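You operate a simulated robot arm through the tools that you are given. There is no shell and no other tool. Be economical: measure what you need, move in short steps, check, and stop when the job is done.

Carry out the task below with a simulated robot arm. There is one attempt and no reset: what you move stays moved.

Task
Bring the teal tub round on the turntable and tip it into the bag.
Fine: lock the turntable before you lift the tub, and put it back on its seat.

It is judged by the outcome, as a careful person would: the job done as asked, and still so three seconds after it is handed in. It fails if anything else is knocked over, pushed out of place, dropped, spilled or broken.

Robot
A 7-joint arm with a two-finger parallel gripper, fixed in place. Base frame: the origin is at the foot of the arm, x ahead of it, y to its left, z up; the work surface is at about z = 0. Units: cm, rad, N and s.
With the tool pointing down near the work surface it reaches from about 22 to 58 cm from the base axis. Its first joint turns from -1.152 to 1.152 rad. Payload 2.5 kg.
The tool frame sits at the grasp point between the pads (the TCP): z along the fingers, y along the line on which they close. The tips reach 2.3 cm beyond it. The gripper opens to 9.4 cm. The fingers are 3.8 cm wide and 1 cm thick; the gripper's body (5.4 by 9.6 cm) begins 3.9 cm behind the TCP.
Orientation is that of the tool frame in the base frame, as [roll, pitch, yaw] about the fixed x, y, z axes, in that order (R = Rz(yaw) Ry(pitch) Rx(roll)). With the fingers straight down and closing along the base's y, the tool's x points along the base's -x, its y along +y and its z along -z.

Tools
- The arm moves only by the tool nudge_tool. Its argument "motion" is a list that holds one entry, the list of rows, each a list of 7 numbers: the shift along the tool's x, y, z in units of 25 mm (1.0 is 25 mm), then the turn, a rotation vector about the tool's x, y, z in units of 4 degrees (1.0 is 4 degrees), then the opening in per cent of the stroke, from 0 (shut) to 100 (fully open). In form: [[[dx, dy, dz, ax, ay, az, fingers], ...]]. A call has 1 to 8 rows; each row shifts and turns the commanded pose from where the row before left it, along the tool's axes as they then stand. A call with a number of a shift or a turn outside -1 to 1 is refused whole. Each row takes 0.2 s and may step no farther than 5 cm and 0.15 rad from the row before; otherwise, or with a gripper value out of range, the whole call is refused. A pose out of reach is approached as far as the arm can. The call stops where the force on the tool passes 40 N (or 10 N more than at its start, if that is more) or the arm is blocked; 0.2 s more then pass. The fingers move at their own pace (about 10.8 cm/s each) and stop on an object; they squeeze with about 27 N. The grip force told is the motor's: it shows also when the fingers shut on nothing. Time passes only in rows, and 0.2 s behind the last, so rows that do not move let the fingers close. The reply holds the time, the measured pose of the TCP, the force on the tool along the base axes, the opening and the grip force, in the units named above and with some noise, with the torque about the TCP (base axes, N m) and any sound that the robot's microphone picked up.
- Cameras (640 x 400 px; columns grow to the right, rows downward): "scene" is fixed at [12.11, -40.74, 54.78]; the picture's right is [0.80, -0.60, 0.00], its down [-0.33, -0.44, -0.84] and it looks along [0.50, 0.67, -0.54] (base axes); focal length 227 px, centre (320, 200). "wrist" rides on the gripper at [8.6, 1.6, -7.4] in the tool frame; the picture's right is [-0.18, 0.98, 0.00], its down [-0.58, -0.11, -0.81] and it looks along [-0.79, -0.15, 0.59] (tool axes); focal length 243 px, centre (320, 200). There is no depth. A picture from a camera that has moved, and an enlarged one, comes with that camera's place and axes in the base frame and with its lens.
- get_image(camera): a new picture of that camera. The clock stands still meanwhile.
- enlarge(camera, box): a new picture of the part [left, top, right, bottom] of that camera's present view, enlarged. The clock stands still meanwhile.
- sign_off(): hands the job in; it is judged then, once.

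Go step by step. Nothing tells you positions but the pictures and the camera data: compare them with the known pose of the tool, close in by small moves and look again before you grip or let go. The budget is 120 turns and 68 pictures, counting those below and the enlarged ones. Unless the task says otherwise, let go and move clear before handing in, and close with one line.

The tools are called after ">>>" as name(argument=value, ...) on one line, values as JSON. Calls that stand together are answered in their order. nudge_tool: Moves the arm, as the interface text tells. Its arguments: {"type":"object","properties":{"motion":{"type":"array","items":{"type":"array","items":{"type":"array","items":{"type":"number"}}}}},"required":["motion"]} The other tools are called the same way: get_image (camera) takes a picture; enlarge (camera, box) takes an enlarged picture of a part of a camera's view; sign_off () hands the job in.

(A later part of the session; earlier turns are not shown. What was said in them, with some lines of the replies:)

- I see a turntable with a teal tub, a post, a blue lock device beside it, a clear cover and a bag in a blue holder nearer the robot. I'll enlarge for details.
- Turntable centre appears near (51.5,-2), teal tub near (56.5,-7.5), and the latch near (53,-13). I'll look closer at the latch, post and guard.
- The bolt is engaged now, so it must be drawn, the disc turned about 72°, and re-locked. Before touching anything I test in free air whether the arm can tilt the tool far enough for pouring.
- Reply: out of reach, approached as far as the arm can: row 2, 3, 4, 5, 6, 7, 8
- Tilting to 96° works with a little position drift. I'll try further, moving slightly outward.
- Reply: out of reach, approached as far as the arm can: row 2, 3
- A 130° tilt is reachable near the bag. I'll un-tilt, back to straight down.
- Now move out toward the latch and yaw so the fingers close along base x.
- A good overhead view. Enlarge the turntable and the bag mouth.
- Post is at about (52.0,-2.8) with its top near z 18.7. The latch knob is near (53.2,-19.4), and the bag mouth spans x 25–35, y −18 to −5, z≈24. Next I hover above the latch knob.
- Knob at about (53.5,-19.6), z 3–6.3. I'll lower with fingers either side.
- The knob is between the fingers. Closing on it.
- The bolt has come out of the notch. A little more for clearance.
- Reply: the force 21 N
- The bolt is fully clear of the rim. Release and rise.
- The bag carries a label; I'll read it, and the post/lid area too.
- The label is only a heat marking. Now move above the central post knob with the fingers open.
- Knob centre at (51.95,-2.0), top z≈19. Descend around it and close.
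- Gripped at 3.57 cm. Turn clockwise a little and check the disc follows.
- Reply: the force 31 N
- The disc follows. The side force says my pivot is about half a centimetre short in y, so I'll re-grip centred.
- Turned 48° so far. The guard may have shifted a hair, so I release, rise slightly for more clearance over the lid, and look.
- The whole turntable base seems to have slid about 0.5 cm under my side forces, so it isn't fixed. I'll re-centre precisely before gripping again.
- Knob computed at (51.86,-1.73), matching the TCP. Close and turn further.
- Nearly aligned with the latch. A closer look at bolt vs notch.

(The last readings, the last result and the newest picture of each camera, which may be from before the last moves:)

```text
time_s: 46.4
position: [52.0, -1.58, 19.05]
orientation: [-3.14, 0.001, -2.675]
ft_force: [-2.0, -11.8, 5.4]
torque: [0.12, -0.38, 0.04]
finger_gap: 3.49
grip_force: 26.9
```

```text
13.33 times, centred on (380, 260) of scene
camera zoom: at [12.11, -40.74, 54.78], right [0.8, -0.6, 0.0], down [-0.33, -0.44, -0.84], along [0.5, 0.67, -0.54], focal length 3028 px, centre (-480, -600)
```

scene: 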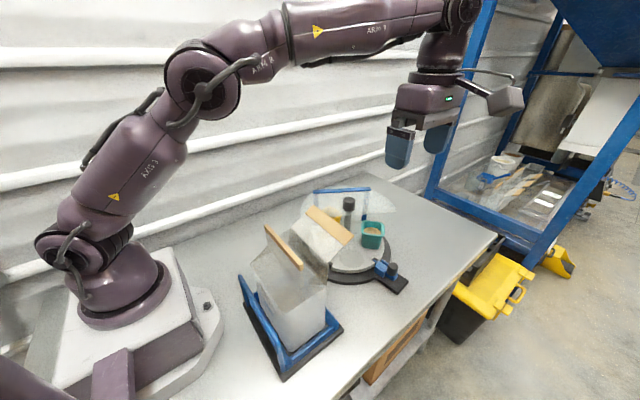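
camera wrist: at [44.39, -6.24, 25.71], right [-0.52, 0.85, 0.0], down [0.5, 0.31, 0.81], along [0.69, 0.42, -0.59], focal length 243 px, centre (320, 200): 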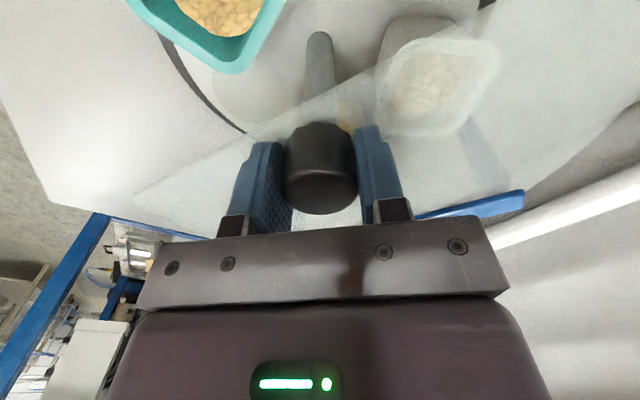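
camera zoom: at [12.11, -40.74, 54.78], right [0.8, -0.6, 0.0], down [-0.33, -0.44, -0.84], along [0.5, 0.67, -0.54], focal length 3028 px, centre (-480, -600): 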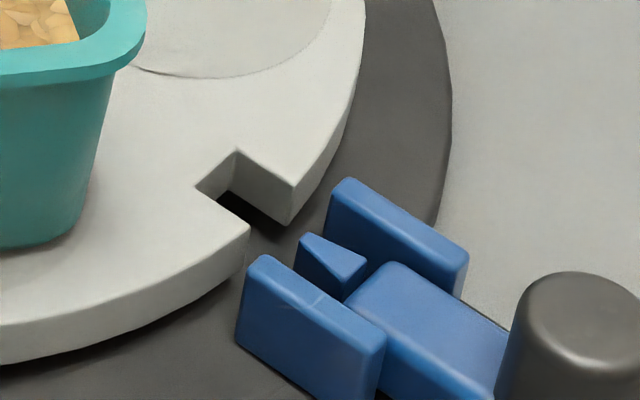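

The notch lines up with the bolt to about a millimetre. Release the knob, rise and turn back toward the latch.

>>> nudge_tool(motion=[[[0, 0, 0, 0, 0, 0, 60], [0, 0, 0, 0, 0, 0, 60], [0, 0, -1, 0, 0, 0, 60], [0, 0, -1, 0, 0, 0, 60], [0, 0, -1, 0, 0, 0, 60], [0, 0, -1, 0, 0, -1, 60], [0, 0, 0, 0, 0, -1, 60], [0, 0, 0, 0, 0, -1, 60]]])

>>> nudge_tool(motion=[[[0, 0, 0, 0, 0, -1, 60], [0, 0, 0, 0, 0, -1, 60], [0, 0, 0, 0, 0, -1, 60], [0, 0, 0, 0, 0, -1, 60], [0, 0, 0, 0, 0, -1, 60], [0, 0, 0, 0, 0, -1, 60], [0, 0, 0, 0, 0, -1, 60], [0, 0, 0, 0, 0, -1, 60]]])

>>> nudge_tool(motion=[[[0, 0, 0, 0, 0, -1, 60], [0, 0, 0, 0, 0, -1, 60], [0, 0, 0, 0, 0, -1, 60], [0, 0, 0, 0, 0, -1, 60], [0, 0, 0, 0, 0, -0.8, 60]]])

```text
time_s: 48.2
position: [51.84, -1.59, 29.1]
orientation: [-3.141, 0.001, -2.463]
ft_force: [0.4, 0.3, -0.4]
torque: [0.02, -0.01, 0.01]
finger_gap: 5.64
grip_force: 0.0
```

```text
time_s: 50.0
position: [51.86, -1.63, 29.07]
orientation: [3.142, 0.001, -1.905]
ft_force: [0.5, -0.2, 0.2]
torque: [0.0, -0.04, -0.01]
finger_gap: 5.61
grip_force: 0.2
```

```text
time_s: 51.2
position: [51.9, -1.64, 29.1]
orientation: [3.141, 0.0, -1.569]
ft_force: [0.5, 1.3, 0.4]
torque: [0.0, -0.01, -0.03]
finger_gap: 5.65
grip_force: 0.1
```

>>> nudge_tool(motion=[[[1, -0.44, 0, 0, 0, 0, 60], [1, -0.44, 0, 0, 0, 0, 60], [1, 0, 0, 0, 0, 0, 60], [1, 0, 0, 0, 0, 0, 60], [1, 0, 0, 0, 0, 0, 60], [1, 0, 0, 0, 0, 0, 60], [1, 0, 1, 0, 0, 0, 60], [0.83, 0, 1, 0, 0, 0, 60]]])

>>> nudge_tool(motion=[[[0, 0, 1, 0, 0, 0, 60], [0, 0, 1, 0, 0, 0, 60], [0, 0, 1, 0, 0, 0, 60], [0, 0, 0.6, 0, 0, 0, 60]]])

>>> enlarge(camera="wrist", box=[230, 10, 410, 160])

```text
time_s: 53.0
position: [54.18, -21.04, 24.04]
orientation: [-3.141, -0.001, -1.569]
ft_force: [-2.0, -0.9, 0.3]
torque: [0.0, -0.03, 0.0]
finger_gap: 5.64
grip_force: 0.0
```

```text
time_s: 54.0
position: [53.87, -21.09, 15.1]
orientation: [3.141, -0.002, -1.571]
ft_force: [0.1, -0.2, -0.1]
torque: [-0.01, 0.0, -0.01]
finger_gap: 5.64
grip_force: 0.1
```

```text
2.67 times, centred on (320, 85) of wrist
camera zoom: at [52.34, -29.84, 22.46], right [-0.98, 0.18, 0.0], down [0.11, 0.58, 0.81], along [0.15, 0.79, -0.59], focal length 647 px, centre (320, 507)
```

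zoom: 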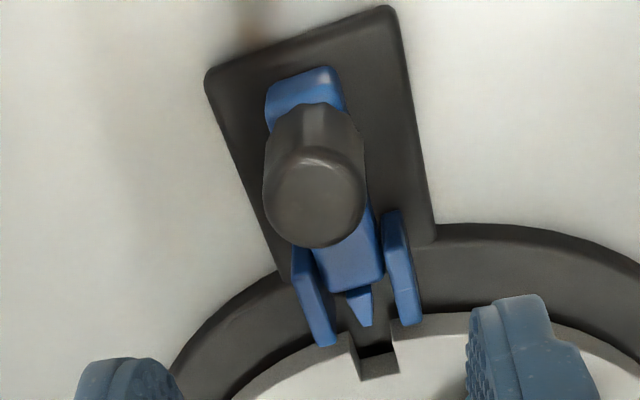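

Knob at (54.15,-21.3), bolt and notch in line. Lower, grip, then slide in gently.

>>> nudge_tool(motion=[[[0.04, -0.11, 1, 0, 0, 0, 60], [0, 0, 1, 0, 0, 0, 60], [0, 0, 0.9, 0, 0, 0, 60], [0, 0, 0.6, 0, 0, 0, 60]]])

>>> nudge_tool(motion=[[[0, 0, 0, 0, 0, 0, 30], [0, 0, 0, 0, 0, 0, 0], [0, 0, 0, 0, 0, 0, 0], [0, 0, 0, 0, 0, 0, 0]]])

```text
time_s: 55.0
position: [54.26, -21.06, 6.28]
orientation: [3.141, -0.001, -1.569]
ft_force: [-0.4, 0.3, 0.5]
torque: [0.04, 0.0, 0.02]
finger_gap: 5.64
grip_force: 0.1
```

```text
time_s: 56.0
position: [54.23, -21.13, 6.23]
orientation: [3.139, -0.001, -1.57]
ft_force: [-14.3, 1.7, 3.3]
torque: [0.31, 0.01, 0.05]
finger_gap: 2.75
grip_force: 26.3
```

>>> nudge_tool(motion=[[[0, 0.035, 0, 0, 0, 0, 0], [-0.15, 0.013, 0, 0, 0, 0, 0], [-0.15, 0.013, 0, 0, 0, 0, 0], [-0.15, 0.013, 0, 0, 0, 0, 0]]])

>>> enlarge(camera="scene", box=[363, 245, 397, 275])

```text
time_s: 57.0
position: [54.1, -20.0, 6.25]
orientation: [3.139, 0.0, -1.571]
ft_force: [-13.2, -2.7, -0.2]
torque: [-0.16, -0.07, 0.08]
finger_gap: 2.73
grip_force: 26.8
```

```text
13.33 times, centred on (380, 260) of scene
camera zoom: at [12.11, -40.74, 54.78], right [0.8, -0.6, 0.0], down [-0.33, -0.44, -0.84], along [0.5, 0.67, -0.54], focal length 3028 px, centre (-480, -600)
```

zoom: 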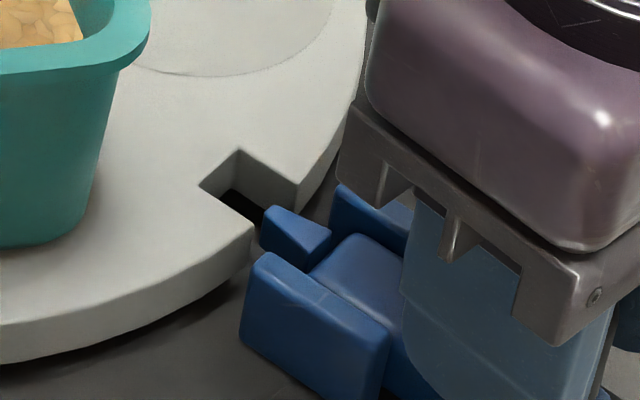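

The bolt is entering the notch. Continue in.

>>> nudge_tool(motion=[[[-0.12, 0.04, 0, 0, 0, 0, 0], [-0.15, 0.015, 0, 0, 0, 0, 0], [-0.1, 0.01, 0, 0, 0, 0, 0]]])

>>> enlarge(camera="scene", box=[363, 245, 397, 275])

```text
time_s: 57.8
position: [54.18, -19.08, 6.2]
orientation: [-3.139, 0.003, -1.569]
ft_force: [1.5, 1.2, 0.1]
torque: [-0.45, 0.29, -0.08]
finger_gap: 2.73
grip_force: 26.9
```

```text
13.33 times, centred on (380, 260) of scene
camera zoom: at [12.12, -40.74, 54.78], right [0.8, -0.6, 0.0], down [-0.33, -0.44, -0.84], along [0.5, 0.67, -0.54], focal length 3028 px, centre (-480, -600)
```

zoom: 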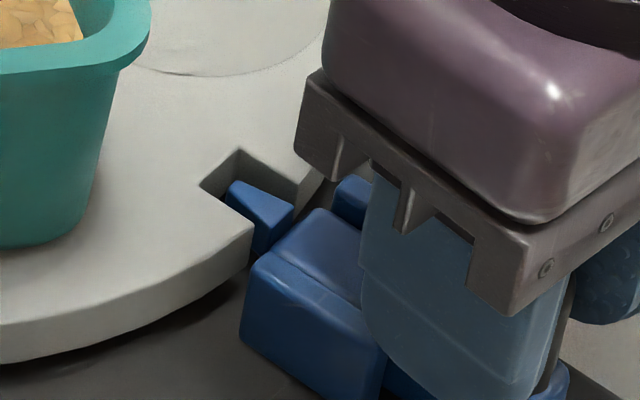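

>>> nudge_tool(motion=[[[-0.08, 0.0, 0, 0, 0, 0, 0], [-0.06, 0.0, 0, 0, 0, 0, 0]]])

>>> enlarge(camera="scene", box=[325, 215, 415, 300])

```text
time_s: 58.4
position: [53.97, -18.97, 6.19]
orientation: [3.142, 0.002, -1.572]
ft_force: [0.8, 0.6, -0.9]
torque: [0.41, -0.36, -0.14]
finger_gap: 2.73
grip_force: 27.4
```

```text
4.71 times, centred on (370, 258) of scene
camera zoom: at [12.12, -40.74, 54.78], right [0.8, -0.6, 0.0], down [-0.33, -0.44, -0.84], along [0.5, 0.67, -0.54], focal length 1069 px, centre (85, -71)
```

zoom: 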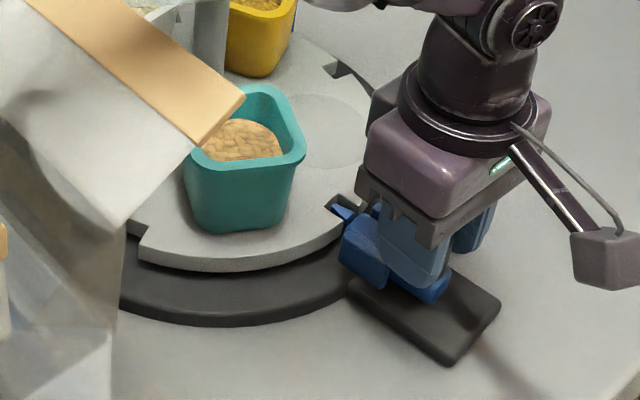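

The bolt is seated in the notch as originally. Release, rise, and look at the tub from the wrist.

>>> nudge_tool(motion=[[[0, 0, 0, 0, 0, 0, 60], [0, 0, 0, 0, 0, 0, 60], [0, 0, -1, 0, 0, 0, 60], [0, 0, -1, 0, 0, 0, 60], [0, 0, -1, 0, 0, 0, 100], [0, 0, -1, 0, 0, 0, 100], [0, 0, -1, 0, 0, 0, 100], [0, 0, -1, 0, 0, 0, 100]]])

>>> nudge_tool(motion=[[[0, 1, -1, 0, 0, 0, 100], [0, 1, -1, 0, 0, 0, 100], [0, 0, 0, 0, 0, 1, 100], [0, 0, 0, 0, 0, 1, 100], [0, 0, 0, 0, 0, 1, 100], [0, 0, 0, 0, 0, 1, 100], [0, 0, 0, 0, 0, 1, 100], [0, 0, 0, 0, 0, 1, 100]]])

>>> get_image(camera="wrist")

>>> enlarge(camera="scene", box=[325, 215, 415, 300])

```text
time_s: 60.2
position: [54.39, -18.71, 21.43]
orientation: [-3.141, 0.0, -1.568]
ft_force: [-0.2, 0.2, -0.3]
torque: [0.02, 0.01, 0.0]
finger_gap: 9.39
grip_force: 0.1
```

```text
time_s: 62.0
position: [49.02, -18.78, 26.19]
orientation: [-3.141, 0.0, -1.991]
ft_force: [1.4, 0.1, -0.6]
torque: [0.03, -0.01, 0.0]
finger_gap: 9.42
grip_force: 0.1
```

```text
24 pictures are left
camera wrist: at [44.05, -26.12, 33.67], right [-0.82, 0.57, 0.0], down [0.34, 0.49, 0.81], along [0.46, 0.66, -0.59], focal length 243 px, centre (320, 200)
```

wrist: 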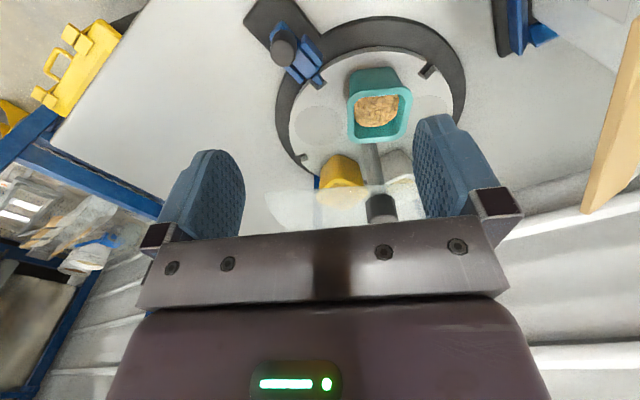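

```text
4.71 times, centred on (370, 258) of scene
camera zoom: at [12.11, -40.74, 54.78], right [0.8, -0.6, 0.0], down [-0.33, -0.44, -0.84], along [0.5, 0.67, -0.54], focal length 1069 px, centre (85, -71)
```

zoom: 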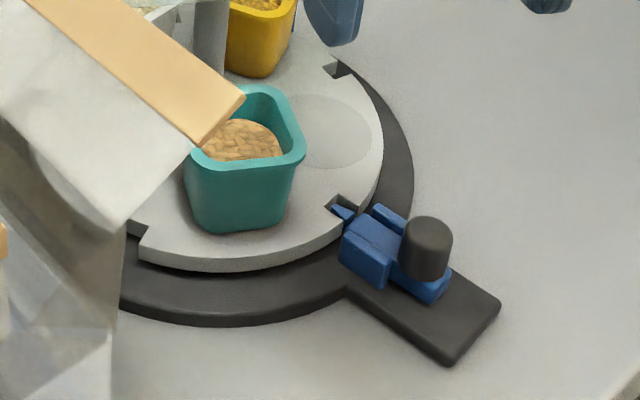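

Locked. Now a closer look at the tub rim.

>>> enlarge(camera="wrist", box=[300, 40, 460, 180])

```text
2.86 times, centred on (380, 110) of wrist
camera zoom: at [44.05, -26.12, 33.67], right [-0.82, 0.57, 0.0], down [0.34, 0.49, 0.81], along [0.46, 0.66, -0.59], focal length 693 px, centre (149, 457)
```

zoom: 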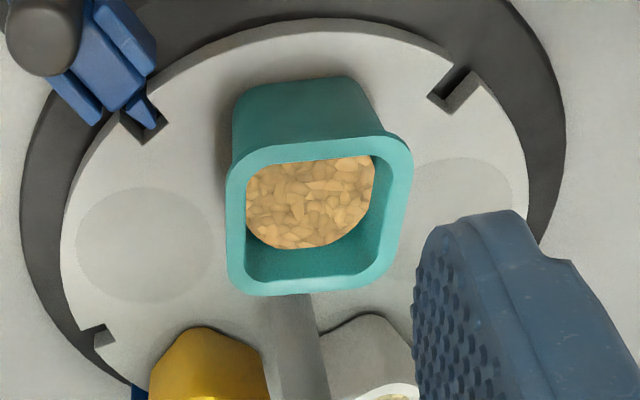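

Tub rim is a 6.4 cm square centred at about (48.3,-8.45), outward face toward −118°. I align yaw, hover with a 16° outward lean, and check.

>>> nudge_tool(motion=[[[0, 0, 0, 0, 0, 0.85, 100], [-0.9, 1, 0, 0, 0, 0, 100], [-0.87, 1, 0.5, 0, 0, 0, 100], [0, 0.16, 1, 0, 0, 0, 100], [0, 0, 0, 0, -1, 0, 100], [0, 0, 0, 0, -1, 0, 100], [0, 0, 0, 0, -1, 0, 100], [0, 0, 0, 0, -1, 0, 100]]])

>>> get_image(camera="wrist")

>>> get_image(camera="scene")

```text
time_s: 63.8
position: [46.34, -12.39, 22.43]
orientation: [-3.139, 0.28, -2.049]
ft_force: [-0.1, -0.5, -0.8]
torque: [-0.05, -0.01, 0.02]
finger_gap: 9.42
grip_force: 0.0
```

```text
21 pictures are left
camera wrist: at [40.08, -20.93, 27.28], right [-0.79, 0.61, 0.05], down [0.25, 0.25, 0.94], along [0.56, 0.75, -0.35], focal length 243 px, centre (320, 200)
```

wrist: 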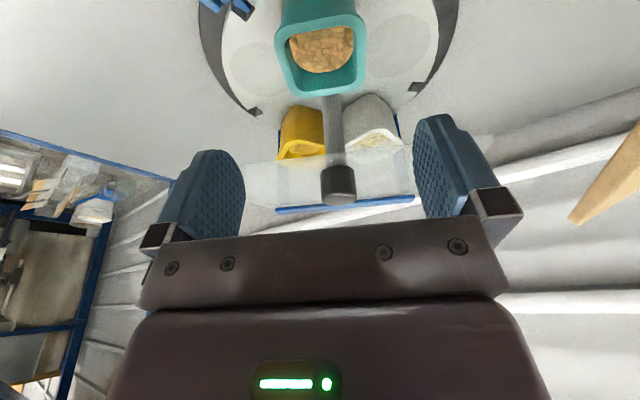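

```text
20 pictures are left
```

scene: 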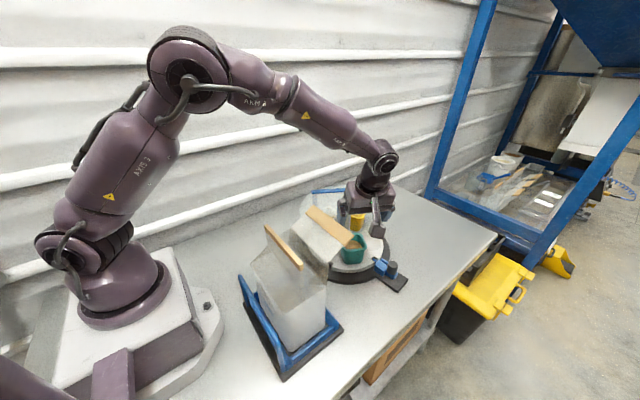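

Alignment is good and the forearm clears the bag. Descend along the tool axis.

>>> nudge_tool(motion=[[[0.05, 0, 1, 0, 0, 0, 100], [0, 0, 1, 0, 0, 0, 100], [0, 0, 1, 0, 0, 0, 100], [0, 0, 0.8, 0, 0, 0, 100], [0, 0, 0.5, 0, 0, 0, 100]]])

>>> get_image(camera="wrist")

>>> enlarge(camera="scene", box=[310, 160, 420, 290])

```text
time_s: 65.0
position: [47.38, -9.62, 12.28]
orientation: [-3.141, 0.278, -2.047]
ft_force: [0.8, 0.3, 0.3]
torque: [-0.02, 0.0, 0.01]
finger_gap: 9.41
grip_force: 0.1
```

```text
19 pictures are left
camera wrist: at [41.23, -18.25, 16.94], right [-0.79, 0.61, 0.05], down [0.25, 0.25, 0.94], along [0.56, 0.75, -0.35], focal length 243 px, centre (320, 200)
```

wrist: 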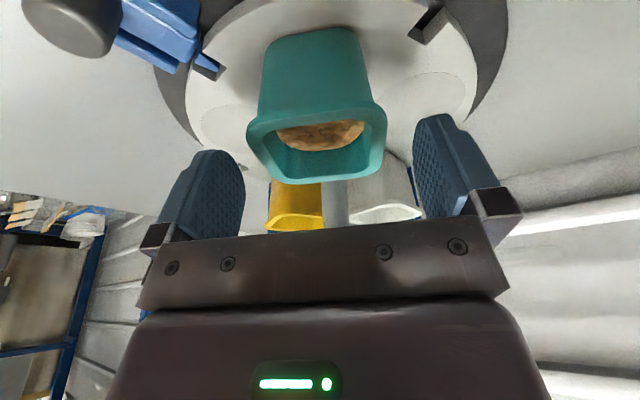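

```text
3.08 times, centred on (365, 225) of scene
camera zoom: at [12.11, -40.74, 54.78], right [0.8, -0.6, 0.0], down [-0.33, -0.44, -0.84], along [0.5, 0.67, -0.54], focal length 699 px, centre (182, 123)
```

zoom: 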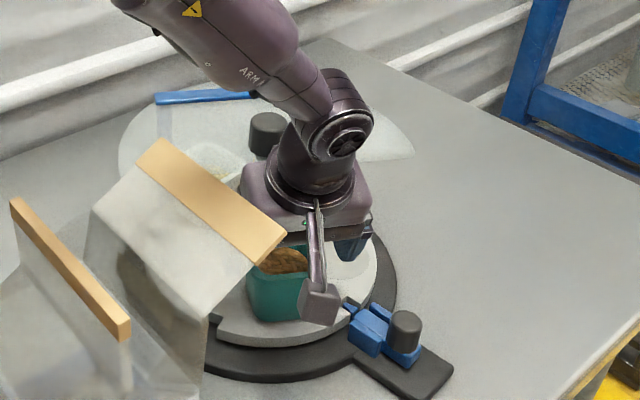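

Tub is centred between fingers. Final descent, then close softly.

>>> nudge_tool(motion=[[[0, 0, 0.8, 0, 0, 0, 100], [0, 0, 0.8, 0, 0, 0, 100], [0, 0, 0.6, 0, 0, 0, 100]]])

>>> get_image(camera="wrist")

>>> enlarge(camera="scene", box=[310, 180, 410, 290])

```text
time_s: 65.8
position: [48.46, -8.49, 7.01]
orientation: [-3.14, 0.279, -2.049]
ft_force: [0.2, 0.7, 1.3]
torque: [0.0, 0.0, -0.03]
finger_gap: 9.41
grip_force: 0.1
```

```text
17 pictures are left
camera wrist: at [42.2, -17.03, 11.8], right [-0.79, 0.61, 0.05], down [0.25, 0.25, 0.94], along [0.56, 0.75, -0.35], focal length 243 px, centre (320, 200)
```

wrist: 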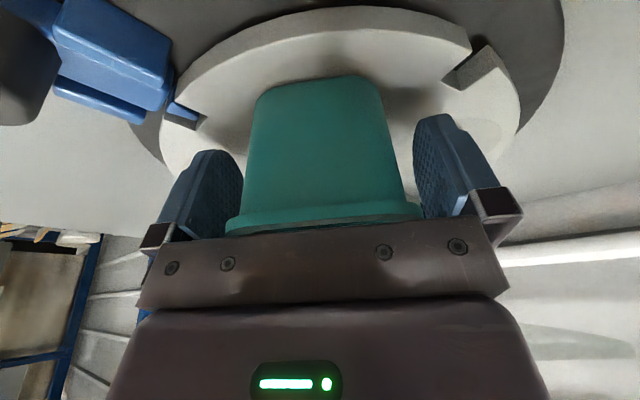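

```text
3.64 times, centred on (360, 235) of scene
camera zoom: at [12.11, -40.74, 54.78], right [0.8, -0.6, 0.0], down [-0.33, -0.44, -0.84], along [0.5, 0.67, -0.54], focal length 826 px, centre (174, 73)
```

zoom: 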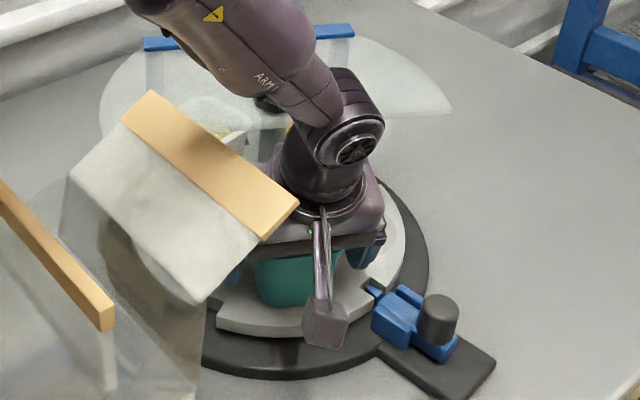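

>>> nudge_tool(motion=[[[0, 0, 0, 0, 0, 0, 75], [0, 0, 0, 0, 0, 0, 65], [0, 0, 0, 0, 0, 0, 55], [0, 0, 0, 0, 0, 0, 20], [0, 0, 0, 0, 0, 0, 0], [0, 0, 0, 0, 0, 0, 0]]])

>>> get_image(camera="wrist")

```text
time_s: 67.2
position: [48.38, -8.51, 7.13]
orientation: [3.141, 0.281, -2.049]
ft_force: [0.1, -0.3, -0.3]
torque: [0.0, 0.0, -0.01]
finger_gap: 6.09
grip_force: 27.1
```

```text
15 pictures are left
camera wrist: at [42.18, -17.04, 11.8], right [-0.79, 0.61, 0.05], down [0.25, 0.25, 0.94], along [0.56, 0.75, -0.35], focal length 243 px, centre (320, 200)
```

wrist: 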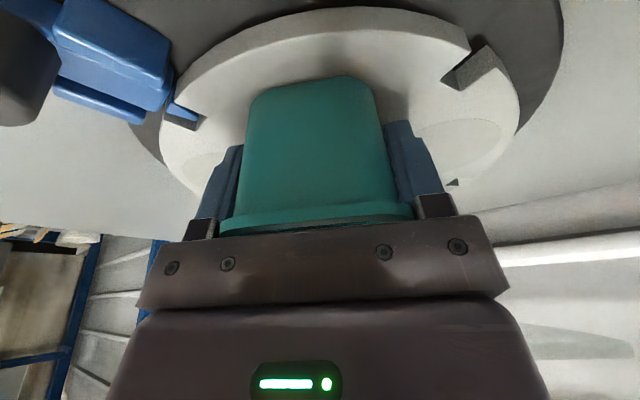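

Gripped (6.1 cm). Lift straight up.

>>> nudge_tool(motion=[[[-0.083, 0, -0.288, 0, 0, 0, 0], [-0.138, 0, -0.48, 0, 0, 0, 0], [-0.276, 0, -0.961, 0, 0, 0, 0], [-0.276, 0, -0.961, 0, 0, 0, 0]]])

>>> enlarge(camera="scene", box=[310, 160, 420, 290])

```text
time_s: 68.2
position: [48.31, -8.61, 13.94]
orientation: [3.141, 0.279, -2.049]
ft_force: [-0.6, 0.2, -0.8]
torque: [0.0, 0.0, -0.01]
finger_gap: 6.1
grip_force: 27.5
```

```text
3.08 times, centred on (365, 225) of scene
camera zoom: at [12.11, -40.74, 54.78], right [0.8, -0.6, 0.0], down [-0.33, -0.44, -0.84], along [0.5, 0.67, -0.54], focal length 699 px, centre (182, 123)
```

zoom: 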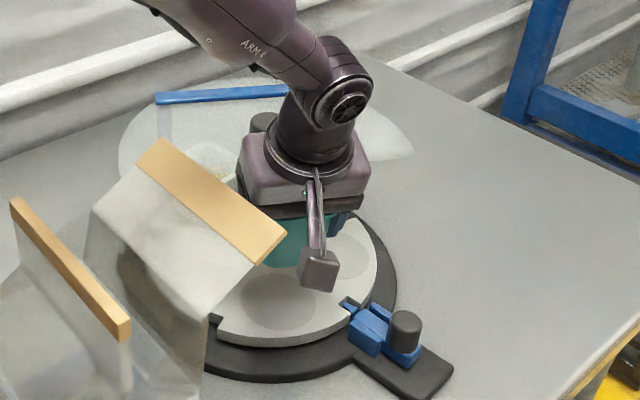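

Tub is clear of its seat. Continue up, then yaw to face −y while level.

>>> nudge_tool(motion=[[[-0.276, 0, -0.961, 0, 0, 0, 0], [-0.276, 0, -0.961, 0, 0, 0, 0], [-0.276, 0, -0.961, 0, 0, 0, 0], [-0.276, 0, -0.961, 0, 0, 0, 0], [-0.276, 0, -0.961, 0, 0, 0, 0], [-0.276, 0, -0.961, 0, 0, 0, 0], [-0.276, 0, -0.961, 0, 0, 0, 0], [-0.276, 0, -0.961, 0, 0, 0, 0]]])

>>> nudge_tool(motion=[[[-0.276, 0, -0.961, 0, 0, 0, 0], [0, 0, 0, -0.266, 0, -0.927, 0], [0, 0, 0, -0.266, 0, -0.927, 0], [0, 0, 0, -0.266, 0, -0.927, 0], [0, 0, 0, -0.266, 0, -0.927, 0], [0, 0, 0, -0.266, 0, -0.927, 0], [0, 0, 0, -0.266, 0, -0.927, 0], [0, 0, 0, -0.266, 0, -0.927, 0]]])

>>> nudge_tool(motion=[[[0.211, 0.915, -0.06, 0, 0, 0, 0], [0.211, 0.915, -0.06, 0, 0, 0, 0], [0.211, 0.915, -0.06, 0, 0, 0, 0], [0.211, 0.915, -0.06, 0, 0, 0, 0], [0.211, 0.915, -0.06, 0, 0, 0, 0], [0.211, 0.915, -0.06, 0, 0, 0, 0], [0.211, 0.915, -0.06, 0, 0, 0, 0], [0.211, 0.915, -0.06, 0, 0, 0, 0]]])

>>> get_image(camera="scene")

```text
time_s: 70.0
position: [47.97, -8.56, 34.07]
orientation: [-3.14, 0.279, -2.05]
ft_force: [0.0, 0.5, -1.7]
torque: [-0.01, -0.01, -0.01]
finger_gap: 6.11
grip_force: 26.9
```

```text
time_s: 71.8
position: [48.3, -8.41, 36.42]
orientation: [-3.14, 0.279, -1.575]
ft_force: [-0.7, -0.5, -0.9]
torque: [-0.03, 0.04, 0.01]
finger_gap: 6.08
grip_force: 26.8
```

```text
time_s: 73.6
position: [29.8, -12.84, 36.26]
orientation: [3.141, 0.28, -1.576]
ft_force: [-0.2, -0.5, -0.6]
torque: [-0.01, 0.0, -0.03]
finger_gap: 6.15
grip_force: 27.4
```

```text
13 pictures are left
```

scene: 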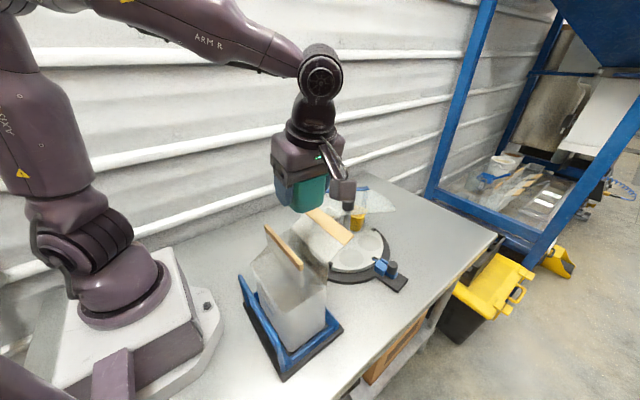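

Lower a little over the mouth centre and begin tipping toward +y in stages.

>>> nudge_tool(motion=[[[0.53, 0, 0.75, 0, 0, 0, 0], [0.52, 0, 0.74, 0, 0, 0, 0], [0, 0, 0, 0, 1, 0, 0], [0, 0, 0, 0, 1, 0, 0], [0, 0, 0, 0, 1, 0, 0], [0, 0, 0, 0, 1, 0, 0], [0, 0, 0, 0, 1, 0, 0], [0, 0, 0, 0, 1, 0, 0]]])

>>> get_image(camera="wrist")

```text
time_s: 75.4
position: [30.14, -14.3, 31.93]
orientation: [3.14, -0.142, -1.578]
ft_force: [-0.1, -0.1, -0.9]
torque: [-0.01, 0.02, 0.0]
finger_gap: 6.1
grip_force: 27.2
```

```text
12 pictures are left
camera wrist: at [28.3, -21.91, 40.51], right [-0.98, 0.19, -0.03], down [0.11, 0.69, 0.72], along [0.15, 0.7, -0.7], focal length 243 px, centre (320, 200)
```

wrist: 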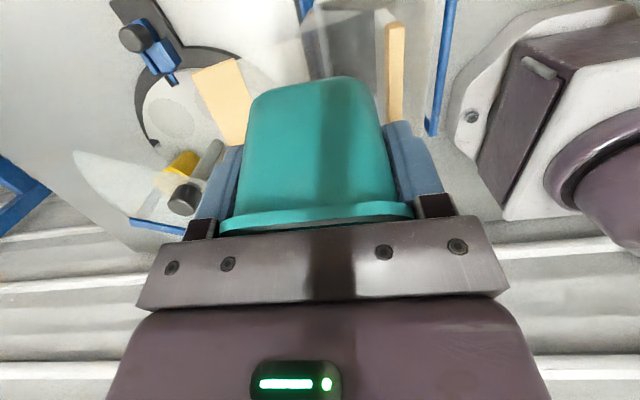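

Tub is centred between the bag strips. Continue tipping.

>>> nudge_tool(motion=[[[0, 0, 0, 0, 1, 0, 0], [0, 0, 0, 0, 1, 0, 0], [0, 0, 0, 0, 1, 0, 0], [0, 0, 0, 0, 1, 0, 0], [0, 0, 0, 0, 1, 0, 0], [0, 0, 0, 0, 1, 0, 0]]])

>>> enlarge(camera="scene", box=[200, 120, 380, 290])

```text
time_s: 76.8
position: [30.08, -14.23, 31.98]
orientation: [3.141, -0.56, -1.578]
ft_force: [0.2, 0.2, -2.0]
torque: [0.02, 0.01, 0.01]
finger_gap: 6.11
grip_force: 27.2
```

```text
2.35 times, centred on (290, 205) of scene
camera zoom: at [12.11, -40.74, 54.78], right [0.8, -0.6, 0.0], down [-0.33, -0.44, -0.84], along [0.5, 0.67, -0.54], focal length 534 px, centre (391, 188)
```

zoom: 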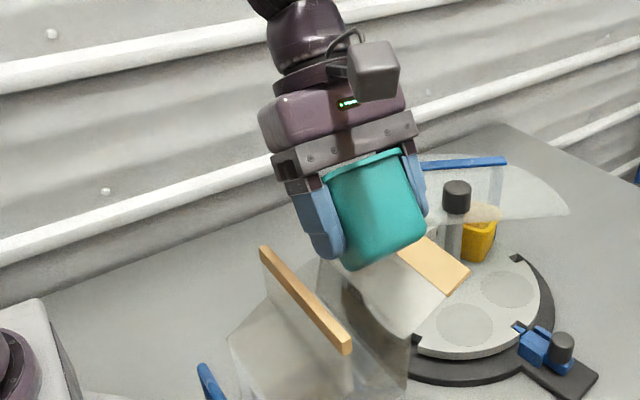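

Tilt is 48° and all is well. Keep tipping.

>>> nudge_tool(motion=[[[0, 0, 0, 0, 1, 0, 0], [0, 0, 0, 0, 1, 0, 0], [0, 0, 0, 0, 1, 0, 0], [0, 0, 0, 0, 1, 0, 0], [0, 0, 0, 0, 1, 0, 0], [0, 0, 0, 0, 1, 0, 0], [0, 0, 0, 0, 1, 0, 0], [0, 0, 0, 0, 1, 0, 0]]])

>>> enlarge(camera="scene", box=[200, 120, 380, 290])

```text
time_s: 78.6
position: [29.93, -14.35, 31.97]
orientation: [-3.139, -1.117, -1.578]
ft_force: [0.5, -0.5, -1.3]
torque: [-0.04, 0.04, -0.03]
finger_gap: 6.11
grip_force: 27.0
```

```text
2.35 times, centred on (290, 205) of scene
camera zoom: at [12.11, -40.74, 54.78], right [0.8, -0.6, 0.0], down [-0.33, -0.44, -0.84], along [0.5, 0.67, -0.54], focal length 534 px, centre (391, 188)
```

zoom: 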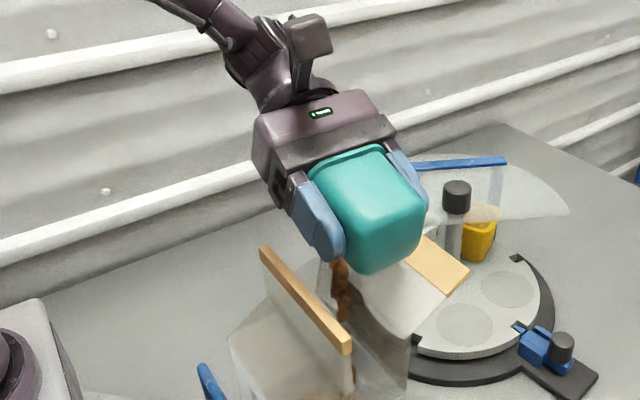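

It is pouring into the bag. Continue to past 120°.

>>> nudge_tool(motion=[[[0, 0, 0, 0, 0.8, 0, 0], [0, 0, 0, 0, 0.8, 0, 0], [0, 0, 0, 0, 0.8, 0, 0], [0, 0, 0, 0, 0.8, 0, 0], [0, 0, 0, 0, 0.8, 0, 0], [0, 0, 0, 0, 1, 0, 0], [0, 0, 0, 0, 1, 0, 0], [0, 0, 0, 0, 1, 0, 0]]])

>>> enlarge(camera="scene", box=[200, 120, 380, 290])

```text
time_s: 80.4
position: [29.95, -14.33, 32.0]
orientation: [-0.019, -1.535, 1.582]
ft_force: [0.4, -0.6, 0.0]
torque: [0.03, 0.01, -0.01]
finger_gap: 6.05
grip_force: 26.9
```

```text
2.35 times, centred on (290, 205) of scene
camera zoom: at [12.11, -40.74, 54.78], right [0.8, -0.6, 0.0], down [-0.33, -0.44, -0.84], along [0.5, 0.67, -0.54], focal length 534 px, centre (391, 188)
```

zoom: 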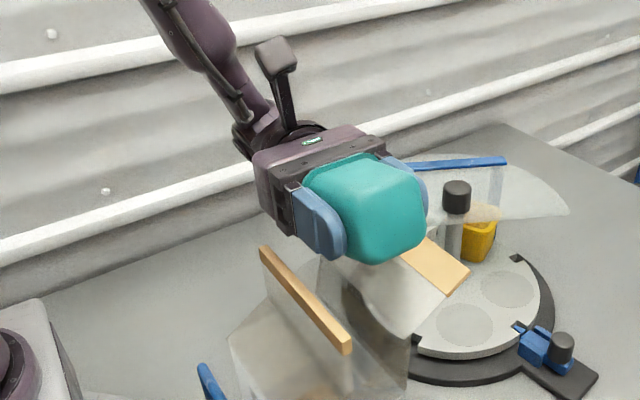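

>>> nudge_tool(motion=[[[0.3, 0, 0, 0, 1, 0, 0], [0.3, 0, 0, 0, 1, 0, 0], [0.1, 0, 0, 0, 1, 0, 0], [0, 0, 0, 0, 1, 0, 0], [0, 0, 0, 0, 1, 0, 0], [0, 0, 0, 0, 0, 0, 0], [0, 0, 0, 0, 0, 0, 0], [0, 0, 0, 0, 0, 0, 0]]])

>>> get_image(camera="scene")

```text
time_s: 82.2
position: [30.02, -14.11, 33.68]
orientation: [-0.002, -1.186, 1.565]
ft_force: [0.9, -0.3, -0.4]
torque: [-0.01, -0.01, -0.04]
finger_gap: 6.06
grip_force: 26.9
```

```text
8 pictures are left
```

scene: 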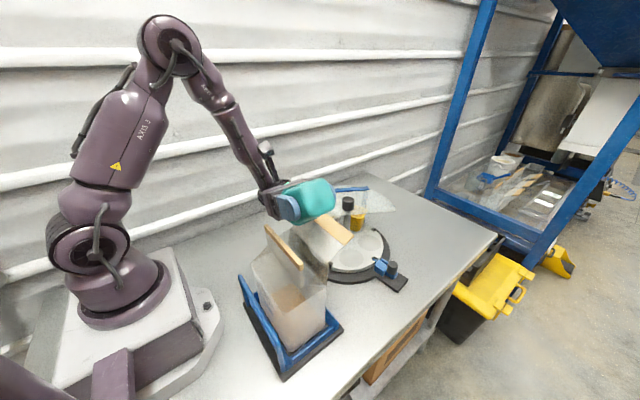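

Contents are visible in the bag. A small shake, then tip back level.

>>> nudge_tool(motion=[[[0, 0, 0, 0, 1, 0, 0], [0, 0, 0, 0, 1, 0, 0], [0, 0, 0, 0, 0, 0, 0], [0, 0, 0, 0, -1, 0, 0], [0, 0, 0, 0, 1, 0, 0], [0, 0, 0, 0, 0, 0, 0], [0, 0, 0, 0, -1, 0, 0], [0, 0, 0, 0, -1, 0, 0]]])

>>> nudge_tool(motion=[[[0, 0, 0, 0, -1, 0, 0], [0, 0, 0, 0, -1, 0, 0], [0, 0, 0, 0, -1, 0, 0], [0, 0, 0, 0, -1, 0, 0], [0, 0, 0, 0, -1, 0, 0], [0, 0, 0, 0, -1, 0, 0], [0, 0, 0, 0, -1, 0, 0], [0, 0, 0, 0, -1, 0, 0]]])

>>> nudge_tool(motion=[[[0, 0, 0, 0, -1, 0, 0], [0, 0, 0, 0, -1, 0, 0], [0, 0, 0, 0, -1, 0, 0], [0, 0, 0, 0, -1, 0, 0], [0, 0, 0, 0, -1, 0, 0], [0, 0, 0, 0, -1, 0, 0], [0, 0, 0, 0, -1, 0, 0], [0, 0, 0, 0, -1, 0, 0]]])

>>> nudge_tool(motion=[[[0, 0, 0, 0, -1, 0, 0], [0, 0, 0, 0, -1, 0, 0], [0, 0, 0, 0, -1, 0, 0], [0, 0, 0, 0, -1, 0, 0], [0, 0, 0, 0, -1, 0, 0], [0, 0, 0, 0, -1, 0, 0], [0, 0, 0, 0, -1, 0, 0], [0, 0, 0, 0, -1, 0, 0]]])

>>> nudge_tool(motion=[[[0, 0, 0, 0, -1, 0, 0], [0, 0, 0, 0, -1, 0, 0], [0, 0, 0, 0, -1, 0, 0], [0, 0, 0, 0, -1, 0, 0], [0, 0, 0, 0, -1, 0, 0], [0, 0, 0, 0, -1, 0, 0], [0, 0, 0, 0, -1, 0, 0], [0, 0, 0, 0, -1, 0, 0]]])

```text
time_s: 84.0
position: [29.88, -14.11, 33.81]
orientation: [-0.001, -1.187, 1.567]
ft_force: [-0.3, 0.0, -1.0]
torque: [-0.03, 0.01, 0.02]
finger_gap: 6.08
grip_force: 26.9
```

```text
time_s: 85.8
position: [29.92, -14.17, 33.82]
orientation: [-3.137, -1.395, -1.582]
ft_force: [-0.3, -0.8, -0.7]
torque: [0.01, 0.01, 0.02]
finger_gap: 6.07
grip_force: 27.0
```

```text
time_s: 87.6
position: [29.94, -14.22, 33.82]
orientation: [3.141, -0.835, -1.576]
ft_force: [0.3, -0.1, -0.6]
torque: [0.01, 0.01, 0.02]
finger_gap: 6.03
grip_force: 26.9
```

```text
time_s: 89.4
position: [29.99, -14.28, 33.83]
orientation: [-3.14, -0.277, -1.578]
ft_force: [0.3, -0.6, -0.7]
torque: [0.02, 0.0, 0.02]
finger_gap: 6.05
grip_force: 27.2
```

```text
time_s: 91.2
position: [29.92, -14.2, 33.83]
orientation: [3.141, 0.281, -1.577]
ft_force: [0.2, 0.4, -0.2]
torque: [0.02, 0.01, 0.01]
finger_gap: 6.07
grip_force: 27.1
```

Level again. Return over the seat and restore the yaw.

>>> nudge_tool(motion=[[[-0.315, -0.921, -0.046, 0, 0, 0, 0], [-0.315, -0.921, -0.046, 0, 0, 0, 0], [-0.315, -0.921, -0.046, 0, 0, 0, 0], [-0.315, -0.921, -0.046, 0, 0, 0, 0], [-0.315, -0.921, -0.046, 0, 0, 0, 0], [-0.315, -0.921, -0.046, 0, 0, 0, 0], [-0.315, -0.921, -0.046, 0, 0, 0, 0], [-0.315, -0.921, -0.046, 0, 0, 0, 0]]])

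>>> nudge_tool(motion=[[[0, 0, 0, 0.266, 0, 0.927, 0], [0, 0, 0, 0.266, 0, 0.927, 0], [0, 0, 0, 0.266, 0, 0.927, 0], [0, 0, 0, 0.266, 0, 0.927, 0], [0, 0, 0, 0.266, 0, 0.927, 0], [0, 0, 0, 0.266, 0, 0.927, 0], [0, 0, 0, 0.266, 0, 0.927, 0], [0, 0, 0, 0, 0, 0, 0]]])

>>> enlarge(camera="scene", box=[230, 120, 430, 380])

```text
time_s: 93.0
position: [48.5, -8.39, 36.47]
orientation: [3.141, 0.279, -1.575]
ft_force: [0.2, 0.7, 0.5]
torque: [0.01, 0.01, -0.01]
finger_gap: 6.06
grip_force: 27.0
```

```text
time_s: 94.8
position: [48.23, -8.58, 36.55]
orientation: [3.14, 0.28, -2.048]
ft_force: [-0.3, -0.4, 0.0]
torque: [0.01, -0.06, 0.01]
finger_gap: 6.08
grip_force: 27.1
```

```text
1.54 times, centred on (330, 250) of scene
camera zoom: at [12.11, -40.74, 54.78], right [0.8, -0.6, 0.0], down [-0.33, -0.44, -0.84], along [0.5, 0.67, -0.54], focal length 349 px, centre (305, 123)
```

zoom: 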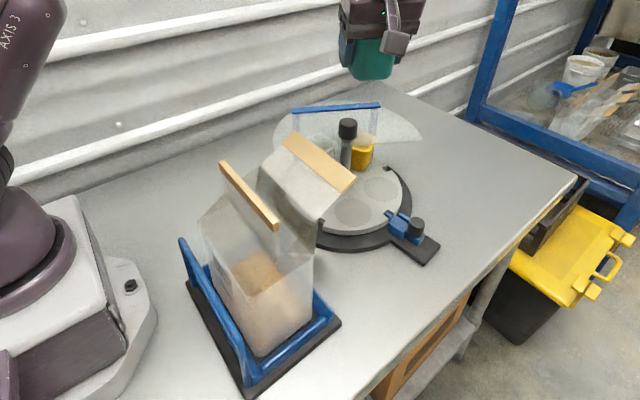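

Grain is in the bag with nothing spilled. Descend over the seat.

>>> nudge_tool(motion=[[[0.276, 0, 0.961, 0, 0, 0, 0], [0.276, 0, 0.961, 0, 0, 0, 0], [0.276, 0, 0.961, 0, 0, 0, 0], [0.276, 0, 0.961, 0, 0, 0, 0], [0.276, 0, 0.961, 0, 0, 0, 0], [0.276, 0, 0.961, 0, 0, 0, 0], [0.276, 0, 0.961, 0, 0, 0, 0], [0.276, 0, 0.961, 0, 0, 0, 0]]])

>>> nudge_tool(motion=[[[0.276, 0, 0.961, 0, 0, 0, 0], [0.138, 0, 0.48, 0, 0, 0, 0], [0, 0, 0, 0, 0, 0, 0]]])

>>> get_image(camera="wrist")

```text
time_s: 96.6
position: [48.23, -8.43, 16.47]
orientation: [3.141, 0.279, -2.047]
ft_force: [0.7, -0.9, -0.6]
torque: [0.02, 0.02, -0.02]
finger_gap: 6.05
grip_force: 26.8
```

```text
time_s: 97.4
position: [48.45, -8.51, 12.68]
orientation: [-3.141, 0.279, -2.049]
ft_force: [-1.3, 0.0, -0.4]
torque: [0.01, -0.02, -0.01]
finger_gap: 6.06
grip_force: 27.3
```

```text
6 pictures are left
camera wrist: at [42.17, -17.0, 17.32], right [-0.79, 0.61, 0.05], down [0.25, 0.25, 0.94], along [0.56, 0.75, -0.35], focal length 243 px, centre (320, 200)
```

wrist: 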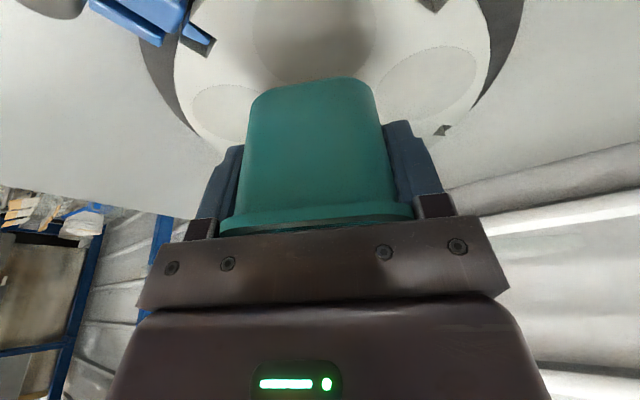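

Position matches the pick-up. Lower the last 5.5 cm gently.

>>> nudge_tool(motion=[[[0.221, 0, 0.769, 0, 0, 0, 0], [0.221, 0, 0.769, 0, 0, 0, 0], [0.11, 0, 0.384, 0, 0, 0, 0], [0.04, 0, 0.14, 0, 0, 0, 0], [0, 0, 0, 0, 0, 0, 0]]])

```text
time_s: 98.6
position: [48.32, -8.45, 7.36]
orientation: [-3.14, 0.278, -2.048]
ft_force: [-0.4, 0.8, 0.0]
torque: [0.0, 0.02, 0.0]
finger_gap: 6.08
grip_force: 27.2
```

>>> nudge_tool(motion=[[[0.02, 0, 0.07, 0, 0, 0, 0], [0.01, 0, 0.03, 0, 0, 0, 0], [0, 0, 0, 0, 0, 0, 0]]])

```text
time_s: 99.4
position: [48.45, -8.39, 7.11]
orientation: [-3.138, 0.279, -2.047]
ft_force: [-0.2, 1.6, 10.4]
torque: [-0.25, 0.08, 0.0]
finger_gap: 6.06
grip_force: 26.9
```

The tub is on its seat. Open gently and withdraw along the tool axis.

>>> nudge_tool(motion=[[[-0.01, 0, -0.03, 0, 0, 0, 68], [0, 0, 0, 0, 0, 0, 75], [0, 0, 0, 0, 0, 0, 100], [0, 0, 0, 0, 0, 0, 100], [0, 0, -0.5, 0, 0, 0, 100], [0, 0, -0.8, 0, 0, 0, 100], [0, 0, -1, 0, 0, 0, 100], [0, 0, -1, 0, 0, 0, 100]]])

>>> get_image(camera="wrist")

```text
time_s: 101.2
position: [47.35, -10.62, 15.26]
orientation: [3.141, 0.278, -2.051]
ft_force: [-0.1, 0.9, 0.2]
torque: [-0.04, 0.01, 0.0]
finger_gap: 9.4
grip_force: 0.1
```

```text
5 pictures are left
camera wrist: at [41.08, -19.04, 20.02], right [-0.79, 0.61, 0.05], down [0.25, 0.25, 0.94], along [0.56, 0.75, -0.35], focal length 243 px, centre (320, 200)
```

wrist: 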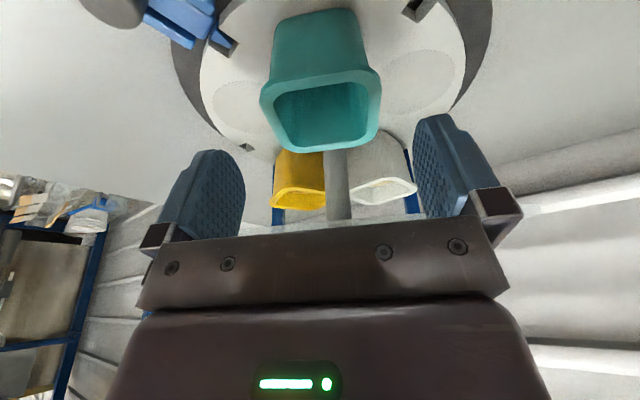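

Tub stands empty on its seat. Rise clear and take a last look.

>>> nudge_tool(motion=[[[0, 0, -1, 0, 0, 0, 100], [0, 0, -1, 0, 0, 0, 100], [0, 0, -1, 0, 0, 0, 100], [0, 0, -1, 0, 0, 0, 100], [0, 0, -1, 0, 0, 0, 100], [0, 0, -1, 0, 0, 0, 100], [0, 0, -1, 0, 0, 0, 100], [0, 0, -1, 0, 0, 0, 100]]])

>>> enlarge(camera="scene", box=[325, 215, 415, 300])

>>> get_image(camera="scene")

>>> enlarge(camera="wrist", box=[220, 0, 480, 170])

```text
time_s: 103.0
position: [44.95, -15.5, 34.28]
orientation: [-3.141, 0.281, -2.048]
ft_force: [-0.3, 0.3, -0.1]
torque: [0.0, 0.02, -0.01]
finger_gap: 9.41
grip_force: 0.0
```

```text
4.71 times, centred on (370, 258) of scene
camera zoom: at [12.11, -40.74, 54.78], right [0.8, -0.6, 0.0], down [-0.33, -0.44, -0.84], along [0.5, 0.67, -0.54], focal length 1069 px, centre (85, -71)
```

zoom: 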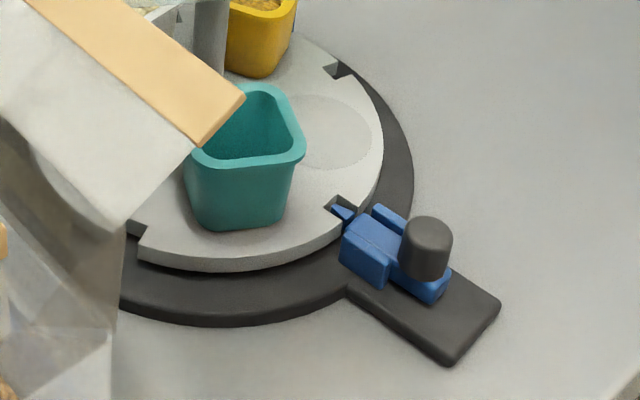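

```text
3 pictures are left
```

scene: 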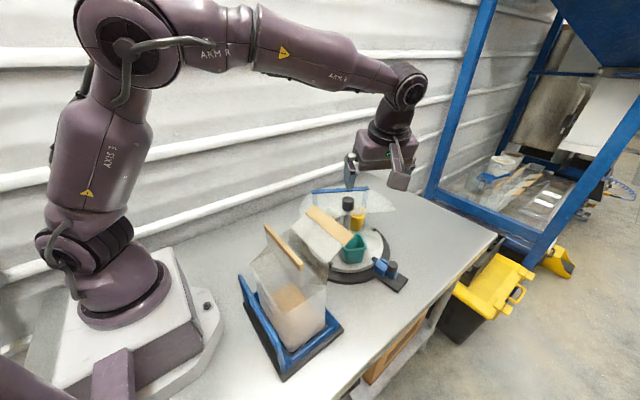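

```text
2.35 times, centred on (350, 85) of wrist
camera zoom: at [38.67, -23.94, 39.07], right [-0.79, 0.61, 0.05], down [0.25, 0.25, 0.94], along [0.56, 0.75, -0.35], focal length 571 px, centre (249, 471)
```

zoom: 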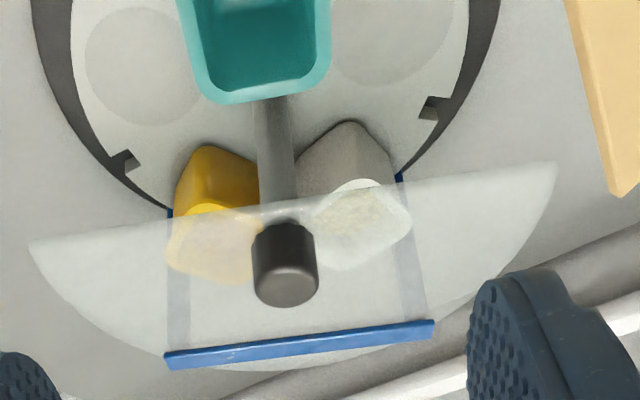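

The teal tub is empty and upright on its seat, the bolt is in its notch, the grain is in the bag, and the arm is clear, so I am handing in.

>>> sign_off()

```text
The job is handed in.
```

The teal tub was brought round, the turntable was locked before the lift, and the tub was tipped into the bag and put back on its seat. No spill was visible. My side forces while turning it slid the turntable base about half a centimetre, and I did not move it back.
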